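You operate a simulated robot arm through the tools that you are given. There is no shell and no other tool. Be economical: measure what you need, move in short steps, check, and stop when the job is done.

You are at the controls of a simulated robot arm. One attempt, no reset.

TASK
Grease No. 3 and then No. 6 lubricator up to their tags.
Fine: blue coupler on the nipple, pump till the display reads the tag, the same at No. 6, coupler back on its peg; hands off the coupler while SHOT shows.

The check looks at the end state, three seconds after you hand in, the way a careful person would. Anything else that was tipped, shoved, dropped, spilled or broken makes it a failure.

THE ROBOT
A 6-joint arm with a four-finger gripper on a trunk, on a base that drives. Base frame: it is fixed to the floor where the robot stands at the start and does not move with it; the origin is under the middle of the robot, x ahead of it, y to its left, z up; the surface under the hand at the start is at about z = 0.84. Readings come in m, degrees, newtons and seconds.
With the tool pointing down near the work surface it reaches from about 0.4 to 0.92 m from the robot's upright axis, wherever it stands. Its first joint turns from -166.0 to 166.0 degrees. Places, roughly: No. 3 lubricator [0.3, -0.1, 0.9]; No. 6 lubricator [0.3, 0.2, 0.9]; blue coupler (4x4x9 cm) [0.5, 0.1, 1]; blue peg [0.5, 0.1, 1]. Payload 3.43 kg.
The TCP is the grasp point between the finger pads, 0.03 m short of the fingertips. In the tool frame z runs along the fingers and y along their closing line. Largest opening 0.12 m; the body of the gripper starts 0.085 m behind the TCP.
Orientation is that of the tool frame in the base frame, as [roll, pitch, yaw] about the fixed x, y, z axes, in that order (R = Rz(yaw) Ry(pitch) Rx(roll)). With the fingers straight down and closing along the base's y, the tool's x points along the base's -x, its y along +y and its z along -z.

THE INTERFACE
- The arm moves only by the tool servo_tool. Its arguments are lists of equal length, an entry for each row: "slide": the shift along the tool's x, y, z in m, a list of three; "dr": the turn, a rotation vector about the tool's x, y, z in degrees, a list of three; "hand": the opening in per cent of the stroke, from 0 (shut) to 100 (fully open). In form: {"slide": [[dx, dy, dz], ...], "dr": [[rx, ry, rz], ...], "hand": [hand, ...]}. A call has 1 to 10 rows; each row is the pose to reach, as a shift and turn from the pose commanded when the call began, along the tool's axes at that moment. Each row takes 0.2 s and may step no farther than 0.05 m and 8.6 degrees from the row before; otherwise, or with a gripper value out of range, the whole call is refused. A pose out of reach is approached as far as the arm can. The call stops where the force on the tool passes 40 N (or 10 N more than at its start, if that is more) or the arm is blocked; 0.2 s more then pass. Each finger halts on what it meets, pressing with about 25 N; the grip force reading is that of the motor and also rises with nothing between the fingers. The clock runs only during rows and for 0.2 s after the last one: add rows that repeat a pose to give the fingers time. The reply holds the time, the measured pose of the TCP, the force on the tool along the base axes, the opening and the grip force, in the units named above and with some noise, with the torque about the TCP (base axes, N m) and any sound that the robot's microphone picked up.
- Cameras (640 x 400 px; columns grow to the right, rows downward): "scene" is now at [0.0706, 0.1835, 1.5745]; the picture's right is [-0.19, -0.98, 0.00], its down [-0.40, 0.08, -0.91] and it looks along [0.90, -0.17, -0.41] (base axes); focal length 214 px, centre (320, 200). "wrist" rides on the gripper at [0.071, -0.017, -0.12] in the tool frame; the picture's right is [0.23, 0.97, 0.00], its down [-0.81, 0.19, -0.55] and it looks along [-0.54, 0.13, 0.83] (tool axes); focal length 275 px, centre (320, 200). There is no depth. A picture from a camera that has moved, and an enlarged one, comes with that camera's place and axes in the base frame and with its lens.
- snapshot(camera): a new picture of that camera. The clock stands still meanwhile.
- raise_lower(by): slides the trunk up (or, below 0, down) by that many m; the arm and the scene camera ride with it, the base frame stays. It gives what a move gives, with no picture.
- base_move(legs): drives the robot by 1 to 6 legs, each [ahead, left, turn to the left] in m, m and degrees, along the robot's own axes; the way and the turn of a leg run together, so that a leg with both is an arc; at most 1.5 m and 180 degrees a leg. The arm and the cameras ride along, it lands a little off, and it stops where it bumps. It gives what a move gives.
- head_to(pan, tilt): turns the head with the scene camera to pan (to the left, within 120 degrees either way) and tilt (down, from -29 to 69), counted from straight ahead of the robot. It gives what a move gives.
- close_up(camera, box): a new picture of the part [left, top, right, bottom] of that camera's present view, enlarged. The clock stands still meanwhile.
- hand_in(): hands the job in; it is judged then, once.

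Go step by step. Nothing tells you exact positions but the pictures and the camera data: compare them with the known pose of the tool, close in by small moves and look again before you grip or let go. The budget is 120 turns and 78 pictures, counting those below and the enlarged ones. Unless the task says otherwise, let go and move clear before handing in, and close with one line.

The tools are called after "Emit:" as a command line: name --argument value ..., lists and objects as JSON in quotes. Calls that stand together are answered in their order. servo_tool: Moves the arm, as the interface text tells. Its arguments: {"type":"object","properties":{"slide":{"type":"array","items":{"type":"array","items":{"type":"number"}}},"dr":{"type":"array","items":{"type":"array","items":{"type":"number"}}},"hand":{"type":"array","items":{"type":"number"}}},"required":["slide","dr","hand"]} The other tools are called the same way: raise_lower (by) slides the trunk up or down; base_move (legs) drives the base; head_to (pan, tilt) turns the head that bears the scene camera; snapshot (camera) takes a picture; close_up (camera, box) takes an enlarged picture of a part of a camera's view; hand_in () hands the job in.

At the start:

```text
t: 0.0
ee_pos: [0.5236, -0.021, 1.4252]
tcp_rot: [179.9, 0.0, 180.0]
contact_force: [0.9, 0.2, 0.5]
torque: [-0.03, 0.01, 0.02]
opening: 0.1199
grasp_force: 0.1
trunk travel left (down, up): [-0.125, 0.415]
robot x, y, heading: [-0.0006, 0.0034, -0.1]
head pan, tilt: [-63.0, 68.8]
```

scene: 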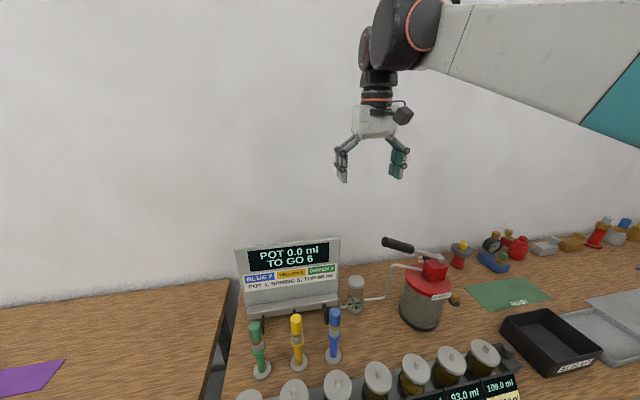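
wrist: 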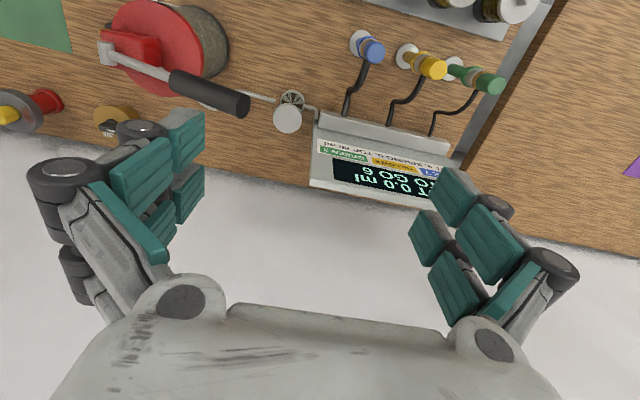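

I see a bench with a display panel, three couplers (green, yellow, blue) on pegs, a red pump with a lever, and a row of lubricators in front. I'll read the labels first.

Emit:
close_up --camera "scene" --box '[220, 220, 380, 320]'

Emit:
snapshot --camera "scene"

```text
4.00 times, centred on (300, 270) of scene
camera zoom: at [0.0706, 0.1835, 1.5745], right [-0.19, -0.98, 0.0], down [-0.4, 0.08, -0.91], along [0.9, -0.17, -0.41], focal length 858 px, centre (400, -80)
```

zoom: 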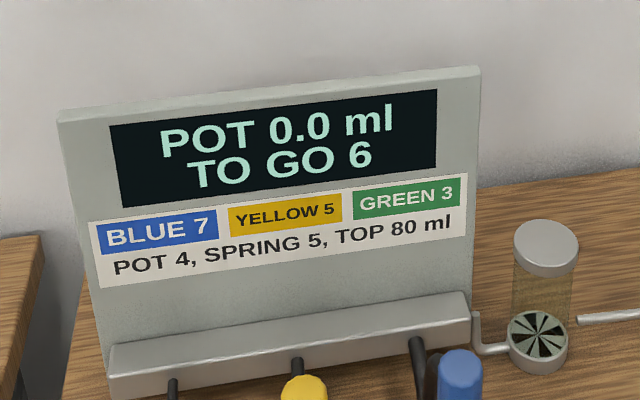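

```text
74 pictures are left
camera scene: at [0.0706, 0.1835, 1.5745], right [-0.19, -0.98, 0.0], down [-0.4, 0.08, -0.91], along [0.9, -0.17, -0.41], focal length 214 px, centre (320, 200)
```

scene: 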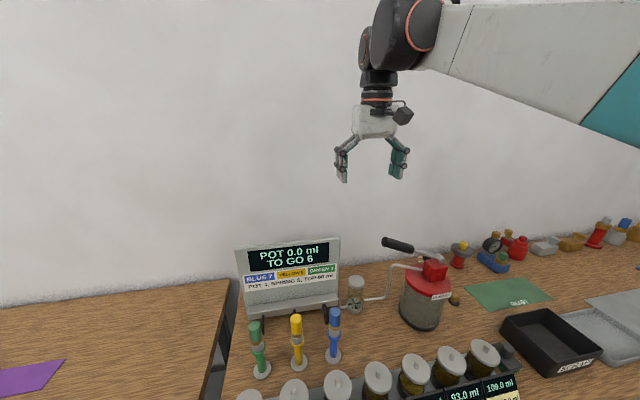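

The lubricators lie at the lower edge of the view, so I'll turn the head down to them.

Emit:
head_to --pan -10 --tilt 55

Emit:
snapshot --camera "scene"

```text
t: 1.2
ee_pos: [0.5238, -0.0208, 1.4243]
tcp_rot: [-180.0, 0.0, -180.0]
contact_force: [0.9, -1.3, -0.1]
torque: [0.1, 0.13, -0.01]
opening: 0.12
grasp_force: 0.0
trunk travel left (down, up): [-0.125, 0.415]
robot x, y, heading: [0.0011, -0.0011, 0.0]
head pan, tilt: [-10.0, 55.0]
```

```text
73 pictures are left
camera scene: at [0.0559, 0.1894, 1.5353], right [-0.15, -0.99, 0.0], down [-0.76, 0.11, -0.64], along [0.64, -0.1, -0.77], focal length 214 px, centre (320, 200)
```

scene: 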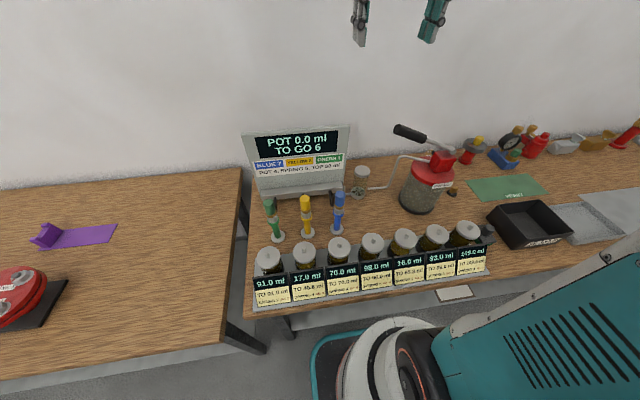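

Emit:
close_up --camera "scene" --box '[245, 225, 373, 305]'

Emit:
close_up --camera "scene" --box '[370, 215, 498, 305]'

Emit:
close_up --camera "scene" --box '[340, 115, 468, 215]'

Emit:
close_up --camera "scene" --box '[245, 165, 373, 245]'

```text
5.00 times, centred on (309, 265) of scene
camera zoom: at [0.0559, 0.1894, 1.5353], right [-0.15, -0.99, 0.0], down [-0.76, 0.11, -0.64], along [0.64, -0.1, -0.77], focal length 1072 px, centre (375, -125)
```

zoom: 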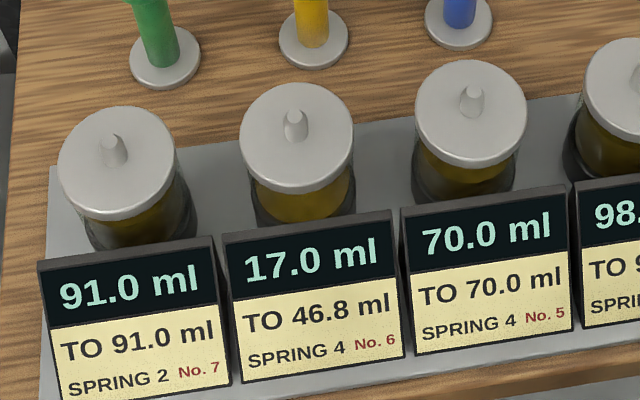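

```text
4.44 times, centred on (434, 260) of scene
camera zoom: at [0.0559, 0.1894, 1.5353], right [-0.15, -0.99, 0.0], down [-0.76, 0.11, -0.64], along [0.64, -0.1, -0.77], focal length 953 px, centre (-187, -67)
```

zoom: 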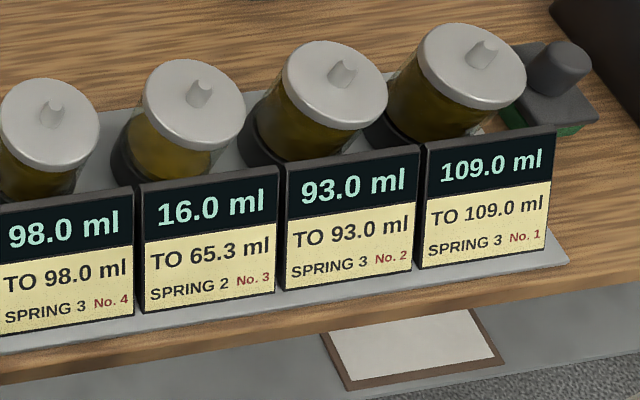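

```text
4.00 times, centred on (404, 165) of scene
camera zoom: at [0.0559, 0.1894, 1.5353], right [-0.15, -0.99, 0.0], down [-0.76, 0.11, -0.64], along [0.64, -0.1, -0.77], focal length 858 px, centre (-16, 340)
```

zoom: 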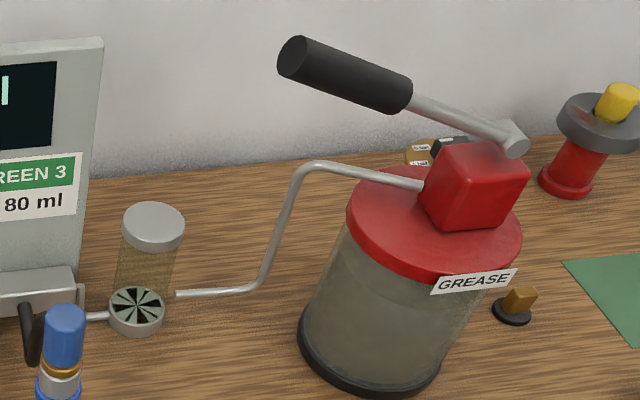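

```text
5.00 times, centred on (309, 205) of scene
camera zoom: at [0.0559, 0.1894, 1.5353], right [-0.15, -0.99, 0.0], down [-0.76, 0.11, -0.64], along [0.64, -0.1, -0.77], focal length 1072 px, centre (375, 175)
```

zoom: 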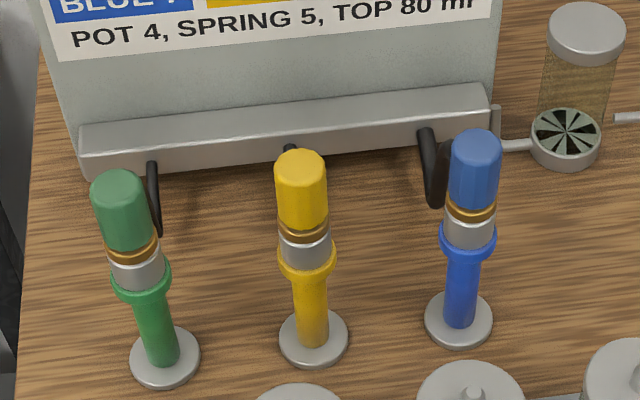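

Lubricator No. 3 reads 16.0 and must reach 65.3 ml on spring 2. No. 6 reads 17.0 and must reach 46.8 ml on spring 4. The panel limits the job ("TO GO 6"), so I'll test the pump with small amounts. First I'll back the base off so the lubricators, peg and lever are all in reach.

Emit:
base_move --legs '[[-0.2, 0, 0]]'

Emit:
head_to --pan -10 --tilt 42

Emit:
snapshot --camera "scene"

Emit:
snapshot --camera "wrist"

```text
t: 2.8
ee_pos: [0.324, -0.0238, 1.4253]
tcp_rot: [179.9, 0.0, 179.7]
contact_force: [-0.4, -0.6, -0.5]
torque: [0.07, -0.02, 0.0]
opening: 0.1202
grasp_force: 0.1
trunk travel left (down, up): [-0.125, 0.415]
robot x, y, heading: [-0.1988, 0.0002, -0.4]
head pan, tilt: [-10.0, 55.0]
```

```text
t: 3.6
ee_pos: [0.326, -0.0246, 1.4251]
tcp_rot: [180.0, 0.0, 179.7]
contact_force: [0.9, -0.2, 0.3]
torque: [0.0, 0.02, -0.01]
opening: 0.12
grasp_force: 0.0
trunk travel left (down, up): [-0.125, 0.415]
robot x, y, heading: [-0.2, 0.0002, -0.1]
head pan, tilt: [-10.0, 42.0]
```

```text
68 pictures are left
camera scene: at [-0.1364, 0.1882, 1.5462], right [-0.16, -0.99, 0.0], down [-0.66, 0.11, -0.74], along [0.73, -0.12, -0.67], focal length 214 px, centre (320, 200)
```

scene: 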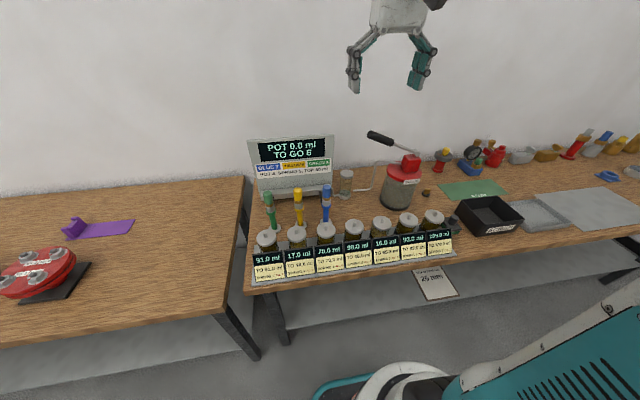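

```text
67 pictures are left
camera wrist: at [0.2531, -0.0403, 1.5457], right [-0.22, 0.97, 0.0], down [0.81, 0.19, 0.55], along [0.54, 0.12, -0.83], focal length 275 px, centre (320, 200)
```

wrist: 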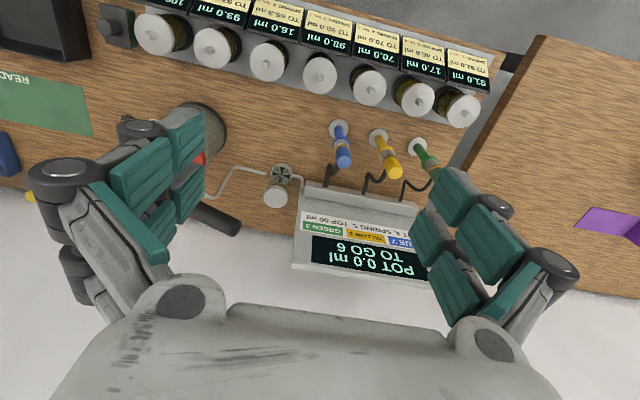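

There is a sign hanging below the bench that I couldn't read before; I'll enlarge it, along with the black knob at the end of the row.

Emit:
close_up --camera "scene" --box '[400, 255, 480, 305]'

Emit:
close_up --camera "wrist" --box '[260, 80, 460, 220]'

```text
8.00 times, centred on (440, 280) of scene
camera zoom: at [-0.1364, 0.1882, 1.5462], right [-0.16, -0.99, 0.0], down [-0.66, 0.11, -0.74], along [0.73, -0.12, -0.67], focal length 1716 px, centre (-640, -440)
```

zoom: 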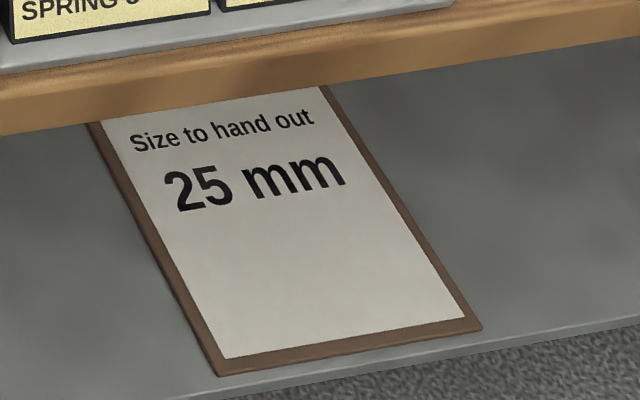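

```text
2.86 times, centred on (360, 150) of wrist
camera zoom: at [0.2531, -0.0403, 1.5457], right [-0.22, 0.97, 0.0], down [0.81, 0.19, 0.55], along [0.54, 0.12, -0.83], focal length 786 px, centre (206, 343)
```

zoom: 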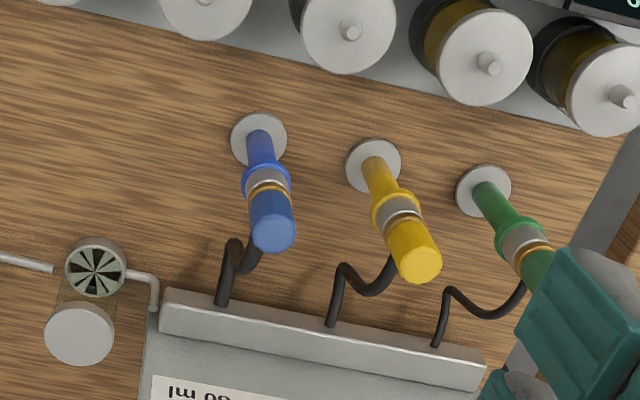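

The shelf sign has nothing to do with this job. Triangulation puts the blue coupler's axis at about (0.481, 0.058) with its top near z 1.044. I'll move above it with a narrower opening and check.

Emit:
servo_tool --slide '[[-0.022, 0.012, 0.035], [-0.044, 0.024, 0.07], [-0.066, 0.036, 0.105], [-0.088, 0.048, 0.14], [-0.11, 0.06, 0.175], [-0.132, 0.07, 0.21], [-0.155, 0.082, 0.245], [-0.155, 0.082, 0.245]]' --dr '[[0, 0, 0], [0, 0, 0], [0, 0, 0], [0, 0, 0], [0, 0, 0], [0, 0, 0], [0, 0, 0], [0, 0, 0]]' --hand '[70, 70, 70, 70, 70, 70, 70, 70]'

Emit:
snapshot --camera "wrist"

Emit:
close_up --camera "scene" --box '[240, 100, 400, 200]'

```text
t: 5.4
ee_pos: [0.4813, 0.0543, 1.1786]
tcp_rot: [180.0, 0.0, 179.7]
contact_force: [0.6, 1.1, -0.3]
torque: [-0.02, 0.04, 0.01]
opening: 0.0837
grasp_force: 0.0
trunk travel left (down, up): [-0.125, 0.415]
robot x, y, heading: [-0.1982, 0.0014, -0.5]
head pan, tilt: [-10.0, 42.0]
```

```text
64 pictures are left
camera wrist: at [0.4088, 0.0388, 1.3005], right [-0.22, 0.97, 0.0], down [0.81, 0.19, 0.55], along [0.54, 0.12, -0.83], focal length 275 px, centre (320, 200)
```

wrist: 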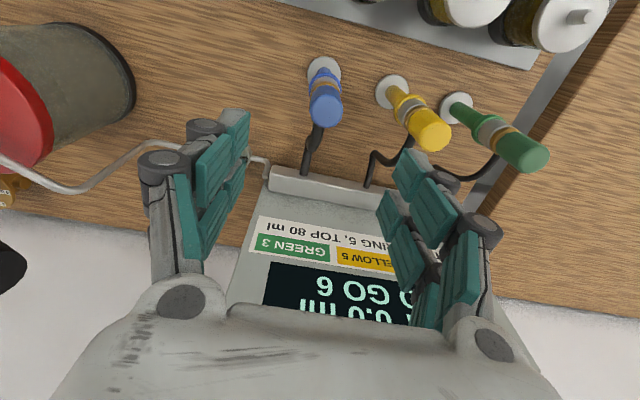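

```text
4.00 times, centred on (320, 150) of scene
camera zoom: at [-0.1358, 0.1868, 1.5466], right [-0.18, -0.98, 0.0], down [-0.66, 0.12, -0.74], along [0.73, -0.13, -0.67], focal length 858 px, centre (320, 400)
```

zoom: 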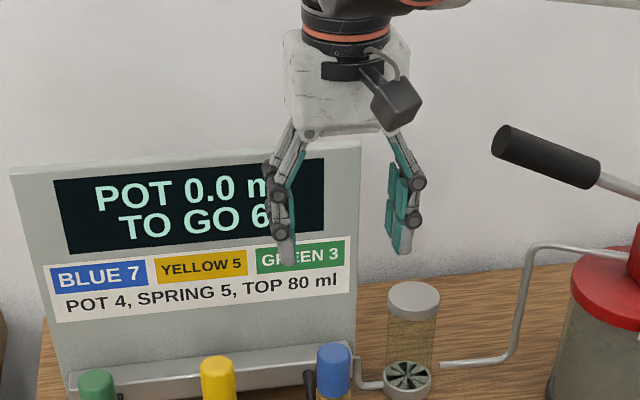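

The coupler axis works out to about (0.477, 0.059), and the fingers straddle it well. I'll lower to z 1.015 and close on the blue cap.

Emit:
servo_tool --slide '[[0.004, 0.005, 0.04], [0.004, 0.005, 0.08], [0.004, 0.005, 0.12], [0.004, 0.005, 0.1636], [0.004, 0.005, 0.1636]]' --dr '[[0, 0, 0], [0, 0, 0], [0, 0, 0], [0, 0, 0], [0, 0, 0]]' --hand '[70, 70, 70, 70, 70]'

Emit:
snapshot --camera "wrist"

Emit:
close_up --camera "scene" --box '[270, 130, 398, 210]'

```text
t: 6.6
ee_pos: [0.4764, 0.0591, 1.0147]
tcp_rot: [-180.0, -0.1, 179.7]
contact_force: [0.9, 0.1, 1.3]
torque: [-0.02, -0.01, 0.03]
opening: 0.084
grasp_force: 0.0
trunk travel left (down, up): [-0.125, 0.415]
robot x, y, heading: [-0.2032, -0.0017, -0.3]
head pan, tilt: [-10.0, 42.0]
```

```text
62 pictures are left
camera wrist: at [0.405, 0.0438, 1.1362], right [-0.22, 0.97, 0.0], down [0.81, 0.19, 0.55], along [0.54, 0.12, -0.83], focal length 275 px, centre (320, 200)
```

wrist: 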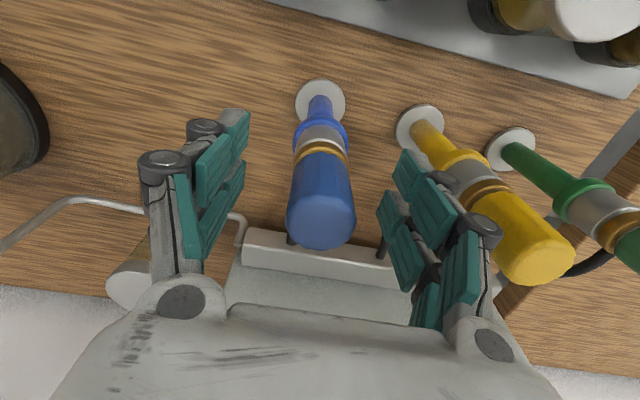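

```text
5.00 times, centred on (334, 170) of scene
camera zoom: at [-0.1359, 0.1867, 1.5466], right [-0.18, -0.98, 0.0], down [-0.66, 0.12, -0.74], along [0.73, -0.13, -0.67], focal length 1072 px, centre (250, 350)
```

zoom: 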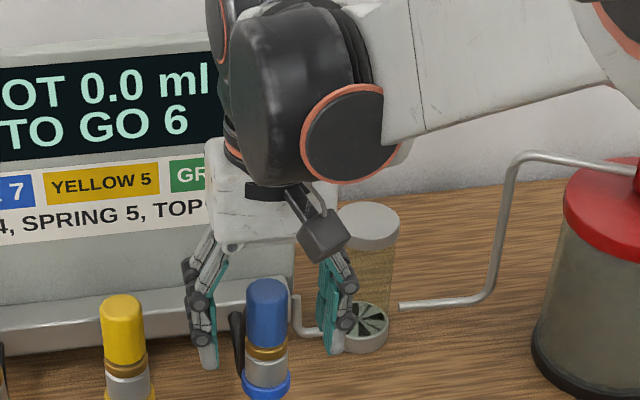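

The fingers sit either side of the blue cap and roughly centred, so I'll close.

Emit:
servo_tool --slide '[[0, 0, 0], [0, 0, 0], [0, 0, 0]]' --dr '[[0, 0, 0], [0, 0, 0], [0, 0, 0]]' --hand '[20, 20, 20]'

Emit:
close_up --camera "scene" --box '[270, 130, 398, 210]'

```text
t: 7.4
ee_pos: [0.4775, 0.0598, 1.0152]
tcp_rot: [180.0, 0.0, 179.7]
contact_force: [-0.1, 0.8, 0.3]
torque: [0.0, 0.02, -0.01]
opening: 0.0301
grasp_force: 24.7
trunk travel left (down, up): [-0.125, 0.415]
robot x, y, heading: [-0.2027, 0.003, -0.2]
head pan, tilt: [-10.0, 42.0]
```

```text
5.00 times, centred on (334, 170) of scene
camera zoom: at [-0.1363, 0.1867, 1.5466], right [-0.18, -0.98, 0.0], down [-0.66, 0.12, -0.74], along [0.73, -0.13, -0.67], focal length 1072 px, centre (250, 350)
```

zoom: 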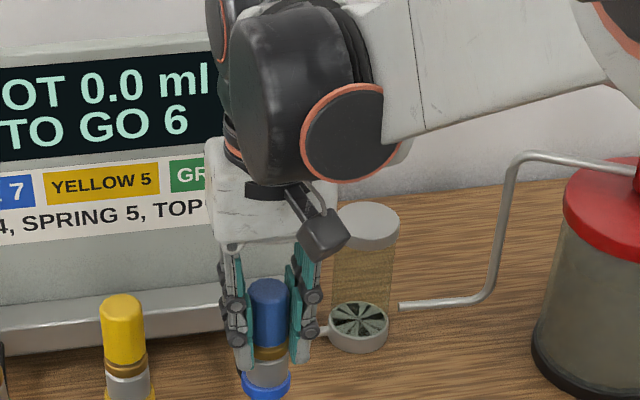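

Gripped at 3 cm wide. I'll lift it 10 cm and look.

Emit:
servo_tool --slide '[[0, 0, -0.02], [0, 0, -0.04], [0, 0, -0.07], [0, 0, -0.1], [0, 0, -0.12]]' --dr '[[0, 0, 0], [0, 0, 0], [0, 0, 0], [0, 0, 0], [0, 0, 0]]' --hand '[20, 20, 20, 20, 20]'

Emit:
close_up --camera "scene" --box '[230, 110, 422, 230]'

Emit:
snapshot --camera "wrist"

```text
t: 8.6
ee_pos: [0.4766, 0.0629, 1.1349]
tcp_rot: [179.9, 0.0, 179.7]
contact_force: [0.1, 0.0, -2.1]
torque: [0.0, 0.03, 0.02]
opening: 0.0302
grasp_force: 24.5
trunk travel left (down, up): [-0.125, 0.415]
robot x, y, heading: [-0.1998, 0.0038, -0.1]
head pan, tilt: [-10.0, 42.0]
```

```text
3.33 times, centred on (326, 170) of scene
camera zoom: at [-0.1362, 0.1866, 1.5466], right [-0.18, -0.98, 0.0], down [-0.66, 0.12, -0.74], along [0.73, -0.13, -0.67], focal length 715 px, centre (300, 300)
```

zoom: 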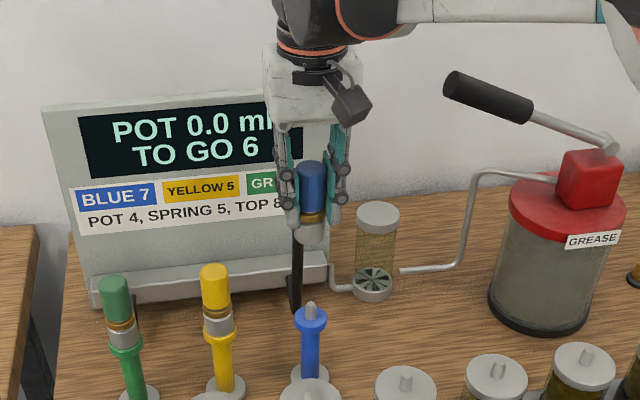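

```text
58 pictures are left
camera wrist: at [0.405, 0.0469, 1.2569], right [-0.23, 0.97, 0.0], down [0.81, 0.19, 0.55], along [0.54, 0.12, -0.83], focal length 275 px, centre (320, 200)
```

wrist: 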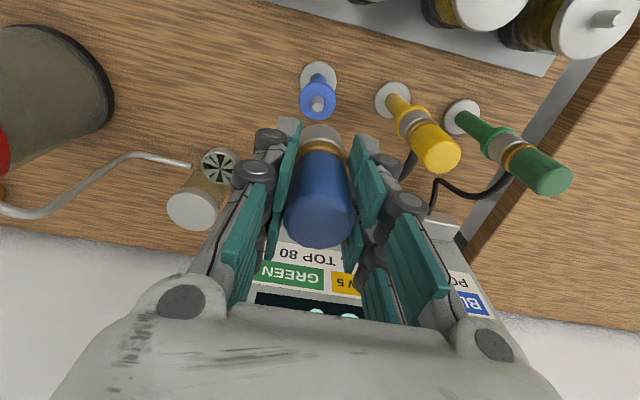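

The coupler came off cleanly, and the peg has a nipple at about (0.477, 0.060). Next I'll carry it at this height to above No. 3, near (0.342, -0.118).

Emit:
servo_tool --slide '[[0.022, -0.03, 0], [0.045, -0.06, 0], [0.067, -0.09, 0], [0.09, -0.12, 0], [0.112, -0.15, 0], [0.135, -0.181, 0], [0.135, -0.181, 0]]' --dr '[[0, 0, 0], [0, 0, 0], [0, 0, 0], [0, 0, 0], [0, 0, 0], [0, 0, 0], [0, 0, 0]]' --hand '[20, 20, 20, 20, 20, 20, 20]'

Emit:
snapshot --camera "wrist"

Emit:
snapshot --camera "scene"

```text
t: 10.2
ee_pos: [0.3389, -0.1188, 1.1337]
tcp_rot: [180.0, 0.0, 179.7]
contact_force: [-1.0, -0.3, -2.2]
torque: [0.03, -0.02, 0.0]
opening: 0.0297
grasp_force: 25.0
trunk travel left (down, up): [-0.125, 0.415]
robot x, y, heading: [-0.1955, 0.0009, -0.2]
head pan, tilt: [-10.0, 42.0]
```

```text
57 pictures are left
camera wrist: at [0.2679, -0.1354, 1.2561], right [-0.23, 0.97, 0.0], down [0.81, 0.19, 0.55], along [0.54, 0.12, -0.83], focal length 275 px, centre (320, 200)
```

wrist: 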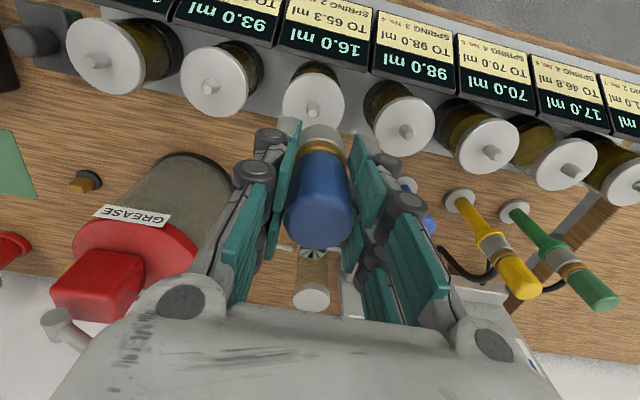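

```text
56 pictures are left
camera scene: at [-0.1365, 0.1862, 1.5466], right [-0.18, -0.98, 0.0], down [-0.66, 0.12, -0.74], along [0.73, -0.13, -0.67], focal length 214 px, centre (320, 200)
```

scene: 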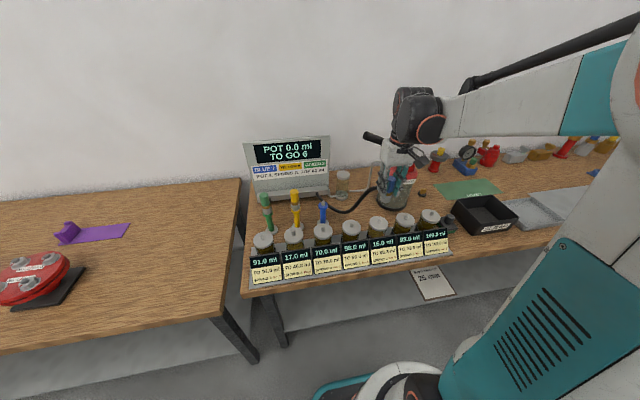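

No. 3's nipple shows just ahead of the coupler. I'll enlarge it to measure the offset.

Emit:
close_up --camera "wrist" --box '[256, 50, 384, 130]'

Emit:
close_up --camera "scene" --box '[336, 160, 432, 220]'

```text
5.00 times, centred on (320, 90) of wrist
camera zoom: at [0.2679, -0.1354, 1.2561], right [-0.23, 0.97, 0.0], down [0.81, 0.19, 0.55], along [0.54, 0.12, -0.83], focal length 1376 px, centre (320, 750)
```

zoom: 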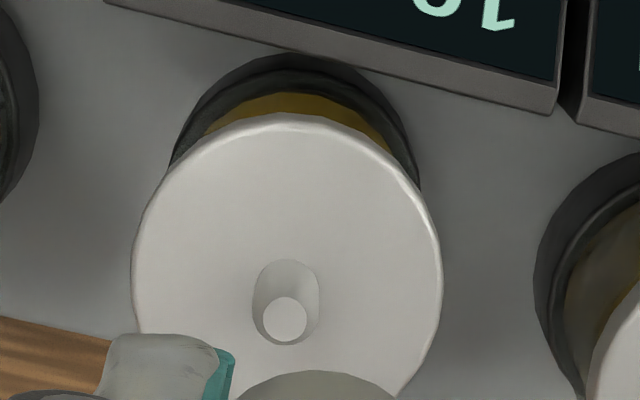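

```text
6.67 times, centred on (384, 190) of scene
camera zoom: at [-0.1365, 0.1862, 1.5466], right [-0.18, -0.98, 0.0], down [-0.66, 0.12, -0.74], along [0.73, -0.13, -0.67], focal length 1430 px, centre (-107, 267)
```

zoom: 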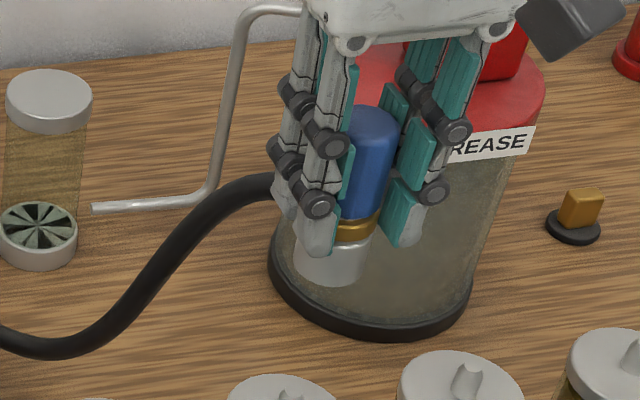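

The nipple tip works out to about (0.350, -0.125). I'll correct sideways first, then lower to 5 cm above seating and check with both cameras.

Emit:
servo_tool --slide '[[-0.0107, -0.005, 0], [-0.0107, -0.005, 0.03], [-0.0107, -0.005, 0.055], [-0.0107, -0.005, 0.069], [-0.0107, -0.005, 0.069]]' --dr '[[0, 0, 0], [0, 0, 0], [0, 0, 0], [0, 0, 0], [0, 0, 0]]' --hand '[20, 20, 20, 20, 20]'

Emit:
close_up --camera "wrist" --box '[240, 30, 400, 130]'

Emit:
close_up --camera "scene" --box '[336, 180, 432, 240]'

```text
t: 11.4
ee_pos: [0.3523, -0.1219, 1.067]
tcp_rot: [179.9, -0.1, 179.7]
contact_force: [-0.2, 0.4, -1.3]
torque: [-0.01, 0.04, 0.01]
opening: 0.0298
grasp_force: 25.0
trunk travel left (down, up): [-0.125, 0.415]
robot x, y, heading: [-0.1956, 0.0001, -0.6]
head pan, tilt: [-10.0, 42.0]
```

```text
4.00 times, centred on (320, 80) of wrist
camera zoom: at [0.2793, -0.1385, 1.1879], right [-0.23, 0.97, 0.0], down [0.81, 0.19, 0.55], along [0.54, 0.12, -0.83], focal length 1101 px, centre (320, 680)
```

zoom: 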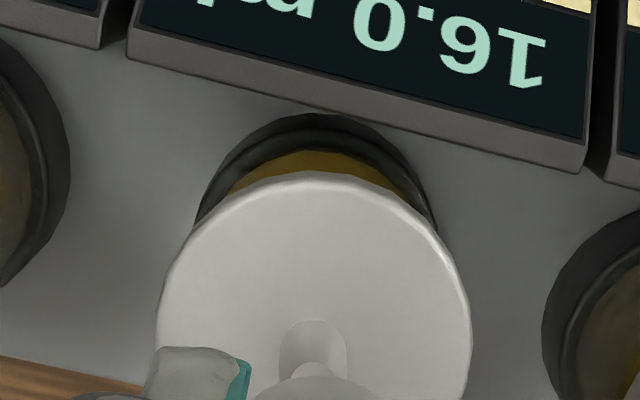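

```text
6.67 times, centred on (384, 210) of scene
camera zoom: at [-0.1361, 0.1865, 1.5466], right [-0.18, -0.98, 0.0], down [-0.66, 0.12, -0.74], along [0.73, -0.13, -0.67], focal length 1430 px, centre (-107, 133)
```

zoom: 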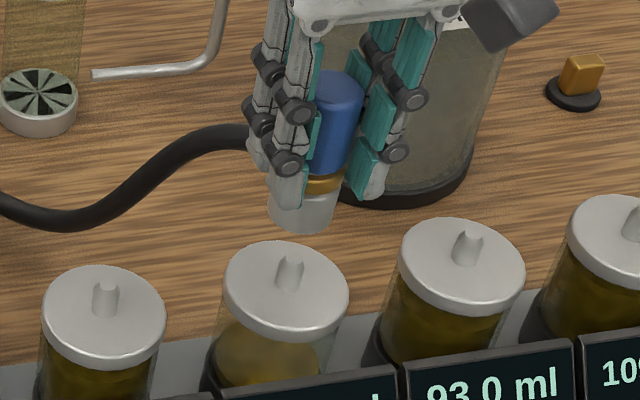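

Height and x match the peg geometry within a few millimetres, and y needs a small nudge. I'll lower to just around first contact and watch the forces.

Emit:
servo_tool --slide '[[0, -0.0015, 0.01], [0, -0.0015, 0.02], [0, -0.0015, 0.026], [0, -0.0015, 0.032]]' --dr '[[0, 0, 0], [0, 0, 0], [0, 0, 0], [0, 0, 0]]' --hand '[20, 20, 20, 20]'

Emit:
close_up --camera "scene" --box '[346, 190, 410, 240]'

```text
t: 12.4
ee_pos: [0.3504, -0.1243, 1.0334]
tcp_rot: [180.0, 0.0, 179.7]
contact_force: [-0.6, 0.3, -2.8]
torque: [-0.01, 0.0, 0.0]
opening: 0.0297
grasp_force: 25.0
trunk travel left (down, up): [-0.125, 0.415]
robot x, y, heading: [-0.199, -0.0004, -0.3]
head pan, tilt: [-10.0, 42.0]
```

```text
8.00 times, centred on (378, 215) of scene
camera zoom: at [-0.1361, 0.1866, 1.5466], right [-0.18, -0.98, 0.0], down [-0.66, 0.12, -0.74], along [0.73, -0.13, -0.67], focal length 1716 px, centre (-144, 80)
```

zoom: 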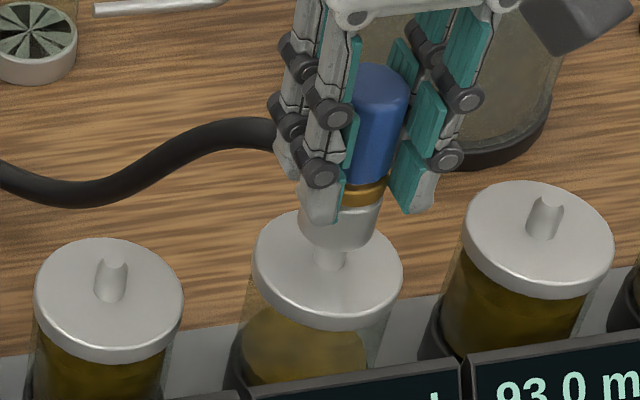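

The nipple is centred under the socket and just entering it. I'll press down slowly to seat it.

Emit:
servo_tool --slide '[[0, 0, 0.006], [0, 0, 0.012], [0, 0, 0.017], [0, 0, 0.021], [0, 0, 0.021]]' --dr '[[0, 0, 0], [0, 0, 0], [0, 0, 0], [0, 0, 0], [0, 0, 0]]' --hand '[20, 20, 20, 20, 20]'

Emit:
close_up --camera "scene" --box '[346, 190, 410, 240]'

```text
t: 13.6
ee_pos: [0.3517, -0.1245, 1.014]
tcp_rot: [-180.0, 0.0, 179.7]
contact_force: [3.7, -0.8, 21.5]
torque: [-0.05, -0.24, 0.03]
opening: 0.029
grasp_force: 24.9
trunk travel left (down, up): [-0.125, 0.415]
robot x, y, heading: [-0.1983, 0.0008, -0.4]
head pan, tilt: [-10.0, 42.0]
```

```text
8.00 times, centred on (378, 215) of scene
camera zoom: at [-0.1373, 0.1868, 1.5468], right [-0.18, -0.98, 0.0], down [-0.66, 0.12, -0.74], along [0.73, -0.13, -0.67], focal length 1716 px, centre (-144, 80)
```

zoom: 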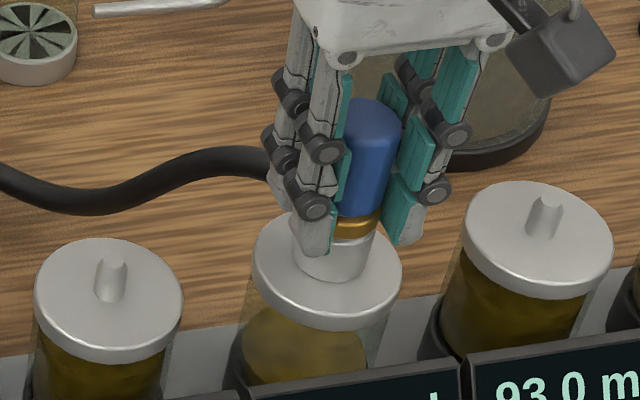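

Seated: 21 N of contact with the collar flush on the cap. I'll release it, rise clear and read the display.

Emit:
servo_tool --slide '[[0, 0, 0], [0, 0, 0], [0, 0, -0.04], [0, 0, -0.08], [0, 0, -0.12], [0, 0, -0.16], [0, 0, -0.2], [0, 0, -0.24], [0, 0, -0.26]]' --dr '[[0, 0, 0], [0, 0, 0], [0, 0, 0], [0, 0, 0], [0, 0, 0], [0, 0, 0], [0, 0, 0], [0, 0, 0], [0, 0, 0]]' --hand '[60, 60, 60, 60, 60, 60, 60, 60, 60]'

Emit:
close_up --camera "scene" --box '[240, 125, 460, 280]'

Emit:
snapshot --camera "wrist"

```text
t: 15.6
ee_pos: [0.351, -0.1232, 1.2731]
tcp_rot: [-179.9, -0.1, 179.6]
contact_force: [-0.4, -0.9, 0.5]
torque: [-0.03, 0.0, 0.0]
opening: 0.0724
grasp_force: 0.1
trunk travel left (down, up): [-0.125, 0.415]
robot x, y, heading: [-0.2016, 0.001, -0.5]
head pan, tilt: [-10.0, 42.0]
```

```text
2.58 times, centred on (350, 202) of scene
camera zoom: at [-0.1365, 0.1866, 1.5466], right [-0.18, -0.98, 0.0], down [-0.66, 0.12, -0.74], along [0.73, -0.13, -0.67], focal length 554 px, centre (243, 194)
```

zoom: 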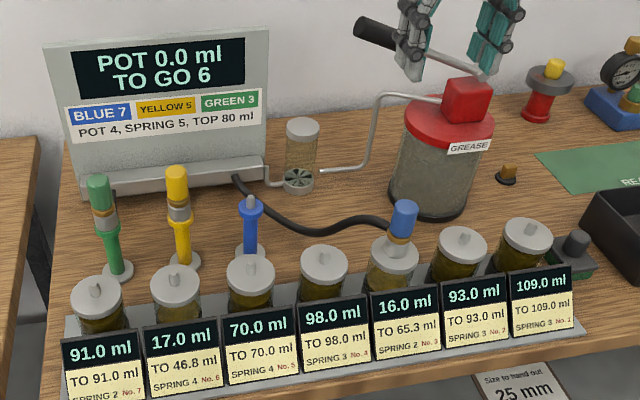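

```text
48 pictures are left
camera wrist: at [0.2786, -0.14, 1.395], right [-0.23, 0.97, 0.0], down [0.81, 0.19, 0.55], along [0.54, 0.12, -0.83], focal length 275 px, centre (320, 200)
```

wrist: 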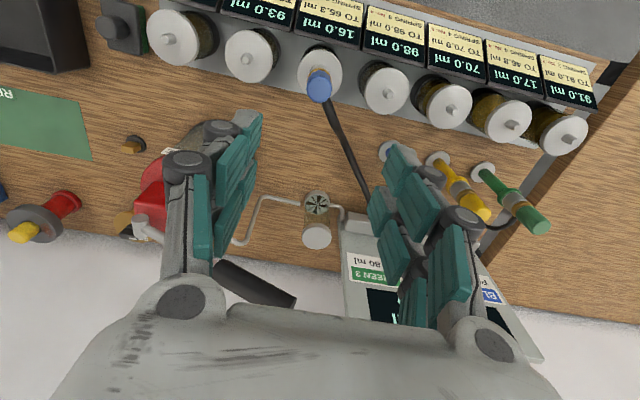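

The coupler stands on No. 3 by itself. The lever's free end is at about (0.55, -0.111, 1.198), with its pivot near (0.564, -0.33, 1.09). I'll shut the fingers and go above the black grip.

Emit:
servo_tool --slide '[[-0.02, 0, 0], [-0.06, 0, 0], [-0.1, -0.005, 0], [-0.14, -0.01, 0], [-0.18, -0.01, 0], [-0.201, -0.012, 0], [-0.201, -0.012, 0]]' --dr '[[0, 0, 0], [0, 0, 0], [0, 0, 0], [0, 0, 0], [0, 0, 0], [0, 0, 0], [0, 0, 0]]' --hand '[0, 0, 0, 0, 0, 0, 0]'

Emit:
snapshot --camera "wrist"

Emit:
close_up --camera "scene" --box '[226, 80, 482, 240]'

```text
t: 17.2
ee_pos: [0.5515, -0.1381, 1.2747]
tcp_rot: [-179.9, 0.0, 179.8]
contact_force: [0.0, 0.6, 0.5]
torque: [-0.01, 0.01, 0.03]
opening: 0.0
grasp_force: 25.0
trunk travel left (down, up): [-0.125, 0.415]
robot x, y, heading: [-0.1962, -0.0013, -0.5]
head pan, tilt: [-10.0, 42.0]
```

```text
47 pictures are left
camera wrist: at [0.4807, -0.1547, 1.3953], right [-0.22, 0.97, 0.0], down [0.81, 0.19, 0.55], along [0.54, 0.12, -0.83], focal length 275 px, centre (320, 200)
```

wrist: 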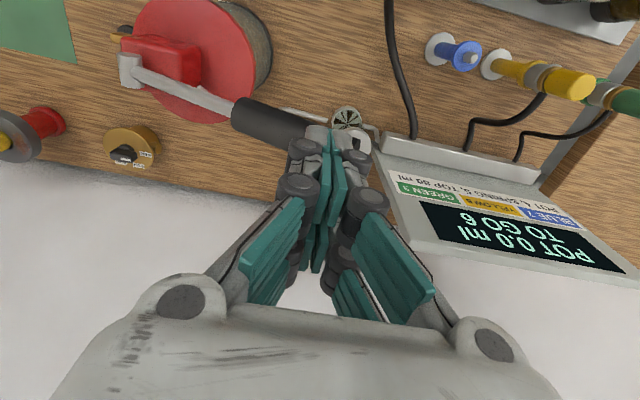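

```text
2.50 times, centred on (354, 160) of scene
camera zoom: at [-0.1362, 0.1865, 1.5466], right [-0.18, -0.98, 0.0], down [-0.66, 0.12, -0.74], along [0.73, -0.13, -0.67], focal length 536 px, centre (235, 300)
```

zoom: 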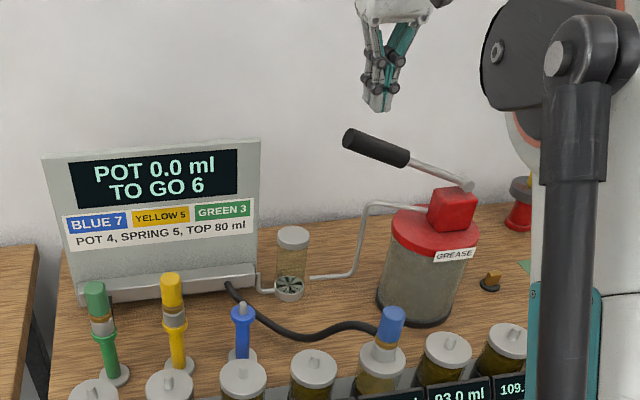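

The fingertips are over the grip. I'll push down slowly for a short first stroke and watch the force and the display.

Emit:
servo_tool --slide '[[-0.004, 0.003, 0.025], [-0.004, 0.003, 0.04], [-0.004, 0.003, 0.05], [-0.004, 0.003, 0.06], [-0.004, 0.003, 0.07], [-0.004, 0.003, 0.07]]' --dr '[[0, 0, 0], [0, 0, 0], [0, 0, 0], [0, 0, 0], [0, 0, 0], [0, 0, 0]]' --hand '[0, 0, 0, 0, 0, 0]'

Emit:
close_up --camera "scene" --box '[226, 80, 482, 240]'

```text
t: 18.6
ee_pos: [0.5567, -0.135, 1.2041]
tcp_rot: [-180.0, 0.0, 179.7]
contact_force: [-0.3, 0.3, 1.2]
torque: [0.03, -0.03, 0.0]
opening: 0.0001
grasp_force: 25.3
trunk travel left (down, up): [-0.125, 0.415]
robot x, y, heading: [-0.1979, -0.0005, -0.2]
head pan, tilt: [-10.0, 42.0]
```

```text
2.50 times, centred on (354, 160) of scene
camera zoom: at [-0.1362, 0.1867, 1.5466], right [-0.18, -0.98, 0.0], down [-0.66, 0.12, -0.74], along [0.73, -0.13, -0.67], focal length 536 px, centre (235, 300)
```

zoom: 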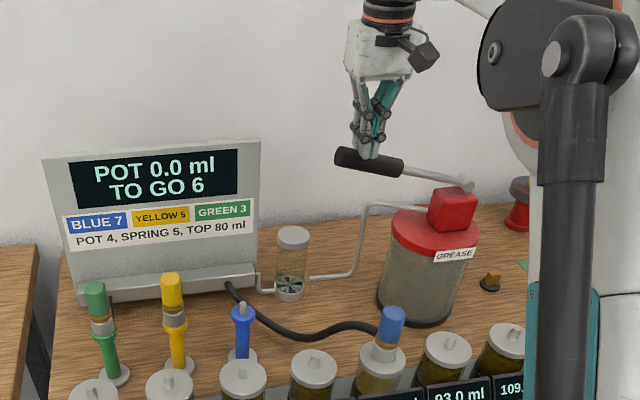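

The lever follows at low force and the pot still reads 0.0, so I'll push on in small steps.

Emit:
servo_tool --slide '[[0, 0.002, 0.01], [0, 0.003, 0.02], [0, 0.004, 0.03], [0, 0.005, 0.04], [0, 0.005, 0.04]]' --dr '[[0, 0, 0], [0, 0, 0], [0, 0, 0], [0, 0, 0], [0, 0, 0]]' --hand '[0, 0, 0, 0, 0]'

Emit:
close_up --camera "scene" --box '[226, 80, 482, 240]'

```text
t: 19.8
ee_pos: [0.5561, -0.1304, 1.1648]
tcp_rot: [-180.0, 0.0, 179.6]
contact_force: [-1.1, 1.2, 2.4]
torque: [0.09, -0.01, 0.02]
opening: 0.0
grasp_force: 24.6
trunk travel left (down, up): [-0.125, 0.415]
robot x, y, heading: [-0.1977, -0.0004, -0.3]
head pan, tilt: [-10.0, 42.0]
```

```text
2.50 times, centred on (354, 160) of scene
camera zoom: at [-0.1364, 0.1867, 1.5466], right [-0.18, -0.98, 0.0], down [-0.66, 0.12, -0.74], along [0.73, -0.13, -0.67], focal length 536 px, centre (235, 300)
```

zoom: 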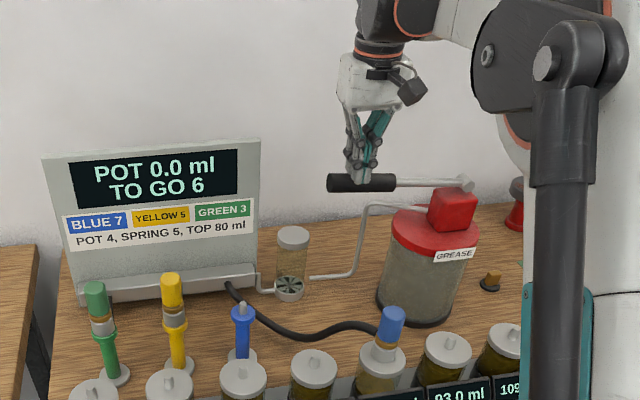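

Still 0.0. I'll continue until the lever stops or the display changes.

Emit:
servo_tool --slide '[[0, 0.001, 0.01], [0, 0.002, 0.02], [0, 0.002, 0.03], [0, 0.002, 0.04], [0, 0.002, 0.05], [0, 0.002, 0.05]]' --dr '[[0, 0, 0], [0, 0, 0], [0, 0, 0], [0, 0, 0], [0, 0, 0], [0, 0, 0]]' --hand '[0, 0, 0, 0, 0, 0]'

Emit:
close_up --camera "scene" --box '[226, 80, 482, 240]'

```text
t: 20.9
ee_pos: [0.5554, -0.1289, 1.1218]
tcp_rot: [-179.9, 0.3, 179.8]
contact_force: [-0.6, 1.7, 23.3]
torque: [-0.12, -0.2, -0.01]
opening: 0.0001
grasp_force: 33.4
trunk travel left (down, up): [-0.125, 0.415]
robot x, y, heading: [-0.1984, 0.0002, -0.4]
head pan, tilt: [-10.0, 42.0]
stopped in row 5: the force on the tool passed its limit at 53 N (the readings are from after the stop); the commanded pose is now the measured one
```

```text
2.50 times, centred on (354, 160) of scene
camera zoom: at [-0.1385, 0.1872, 1.5468], right [-0.18, -0.98, 0.0], down [-0.66, 0.12, -0.74], along [0.73, -0.13, -0.67], focal length 536 px, centre (235, 300)
```

zoom: 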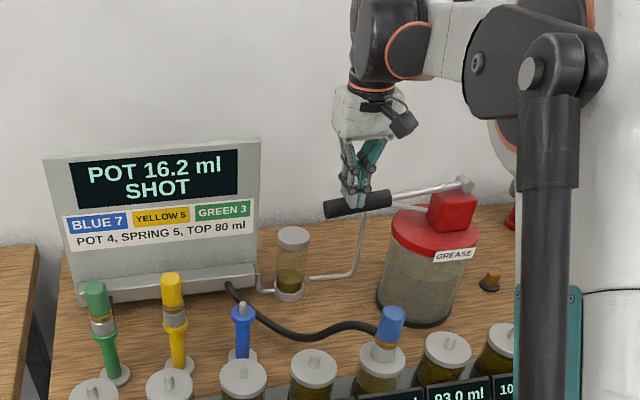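

At full depth the stroke fired: POT 16.2, SHOT. I'll raise the hand so the lever can come up, then watch where the grease goes.

Emit:
servo_tool --slide '[[0, 0, -0.02], [0, 0, -0.05]]' --dr '[[0, 0, 0], [0, 0, 0]]' --hand '[0, 0]'

Emit:
close_up --camera "scene" --box '[226, 110, 482, 270]'

```text
t: 21.5
ee_pos: [0.5575, -0.128, 1.1706]
tcp_rot: [-179.9, 0.2, 179.7]
contact_force: [-1.1, -1.0, 2.6]
torque: [-0.01, 0.07, 0.0]
opening: 0.0002
grasp_force: 33.6
trunk travel left (down, up): [-0.125, 0.415]
robot x, y, heading: [-0.201, -0.0011, -0.2]
head pan, tilt: [-10.0, 42.0]
```

```text
2.50 times, centred on (354, 190) of scene
camera zoom: at [-0.1362, 0.1864, 1.5466], right [-0.18, -0.98, 0.0], down [-0.66, 0.12, -0.74], along [0.73, -0.13, -0.67], focal length 536 px, centre (235, 225)
```

zoom: 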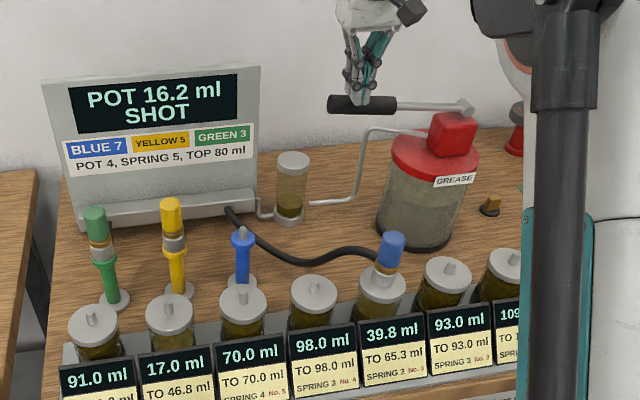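

No. 3 took 23.8 ml while the pot kept 16.2, so the stroke was 40.0 ml in total. That looks like a pressure balance of 5 × pot against spring × lubricator. I'll wait for SHOT to end without touching anything.

Emit:
servo_tool --slide '[[0, 0, -0.03], [0, 0, -0.07], [0, 0, -0.09], [0, 0, -0.09], [0, 0, -0.09], [0, 0, -0.09], [0, 0, -0.09], [0, 0, -0.09], [0, 0, -0.09], [0, 0, -0.09]]' --dr '[[0, 0, 0], [0, 0, 0], [0, 0, 0], [0, 0, 0], [0, 0, 0], [0, 0, 0], [0, 0, 0], [0, 0, 0], [0, 0, 0], [0, 0, 0]]' --hand '[0, 0, 0, 0, 0, 0, 0, 0, 0, 0]'

Emit:
close_up --camera "scene" --box '[226, 110, 482, 270]'

```text
t: 23.7
ee_pos: [0.5564, -0.1291, 1.261]
tcp_rot: [-179.9, 0.3, 179.8]
contact_force: [0.4, 0.9, 0.3]
torque: [0.04, 0.03, -0.04]
opening: 0.0
grasp_force: 33.0
trunk travel left (down, up): [-0.125, 0.415]
robot x, y, heading: [-0.1999, 0.0007, -0.3]
head pan, tilt: [-10.0, 42.0]
```

```text
2.50 times, centred on (354, 190) of scene
camera zoom: at [-0.136, 0.1866, 1.5466], right [-0.18, -0.98, 0.0], down [-0.66, 0.12, -0.74], along [0.73, -0.13, -0.67], focal length 536 px, centre (235, 225)
```

zoom: 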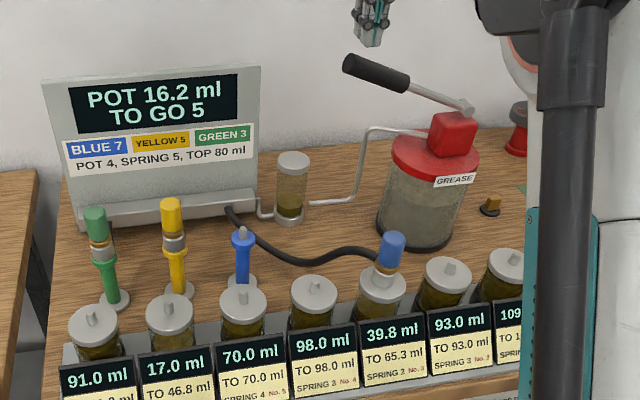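

The balance model (40 ml a stroke, 5 × pot against spring × lubricator, about 99 % settled) predicts 68.3 for No. 3 on the next stroke. It then gives exactly 46.8 for No. 6 on one more stroke. My reading of the No. 3 tag was 65.3, so I'll re-read it up close.

Emit:
close_up --camera "scene" --box '[364, 234, 404, 264]'

Emit:
close_up --camera "scene" --box '[240, 130, 340, 200]'

```text
13.33 times, centred on (384, 249) of scene
camera zoom: at [-0.136, 0.1866, 1.5466], right [-0.18, -0.98, 0.0], down [-0.66, 0.12, -0.74], along [0.73, -0.13, -0.67], focal length 2860 px, centre (-533, -453)
```

zoom: 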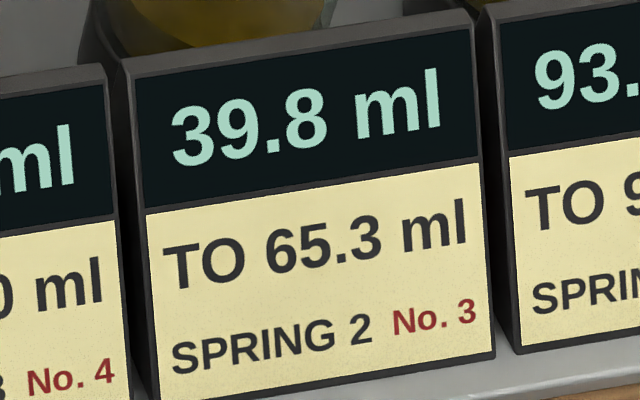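

```text
5.71 times, centred on (290, 165) of scene
camera zoom: at [-0.136, 0.1866, 1.5466], right [-0.18, -0.98, 0.0], down [-0.66, 0.12, -0.74], along [0.73, -0.13, -0.67], focal length 1226 px, centre (491, 400)
```

zoom: 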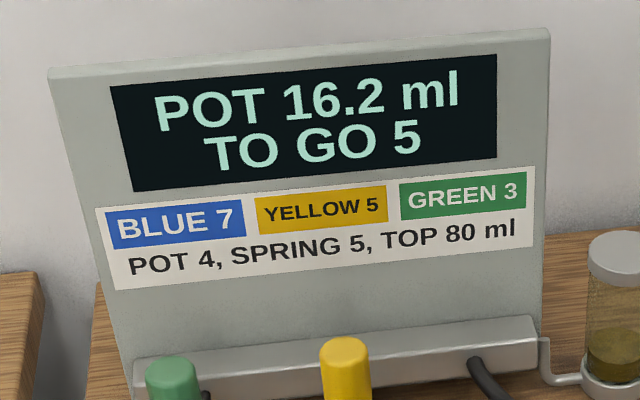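

The tag does read 65.3. A fixed-share model in which one more 40 ml stroke gives 65.3 here and one then gives 46.8 at No. 6 also fits all the numbers. So I'll follow the instruction and give one clean full stroke, easing off at the bottom.

Emit:
servo_tool --slide '[[0, 0, 0.03], [0, 0, 0.06], [0, 0.002, 0.09], [0, 0.002, 0.11], [0, 0.002, 0.12], [0, 0.002, 0.127], [0, 0.002, 0.132], [0, 0.002, 0.137]]' --dr '[[0, 0, 0], [0, 0, 0], [0, 0, 0], [0, 0, 0], [0, 0, 0], [0, 0, 0], [0, 0, 0], [0, 0, 0]]' --hand '[0, 0, 0, 0, 0, 0, 0, 0]'

Emit:
close_up --camera "scene" --box '[226, 110, 482, 270]'

```text
t: 25.5
ee_pos: [0.5559, -0.1268, 1.1233]
tcp_rot: [-180.0, 0.3, 179.7]
contact_force: [-1.6, 3.0, 3.5]
torque: [0.04, -0.02, 0.03]
opening: 0.0
grasp_force: 33.1
trunk travel left (down, up): [-0.125, 0.415]
robot x, y, heading: [-0.1996, 0.0014, -0.2]
head pan, tilt: [-10.0, 42.0]
```

```text
2.50 times, centred on (354, 190) of scene
camera zoom: at [-0.1366, 0.187, 1.5466], right [-0.18, -0.98, 0.0], down [-0.66, 0.12, -0.74], along [0.73, -0.13, -0.67], focal length 536 px, centre (235, 225)
```

zoom: 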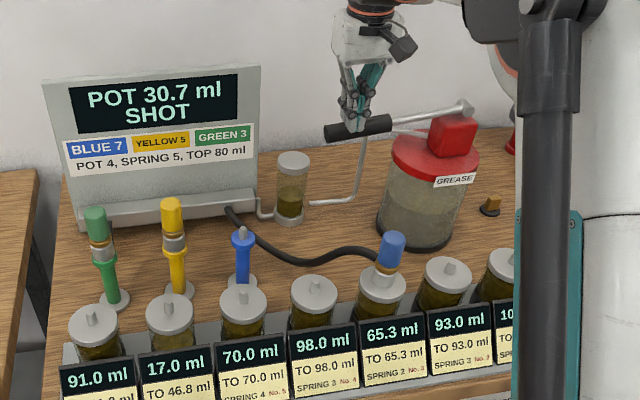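

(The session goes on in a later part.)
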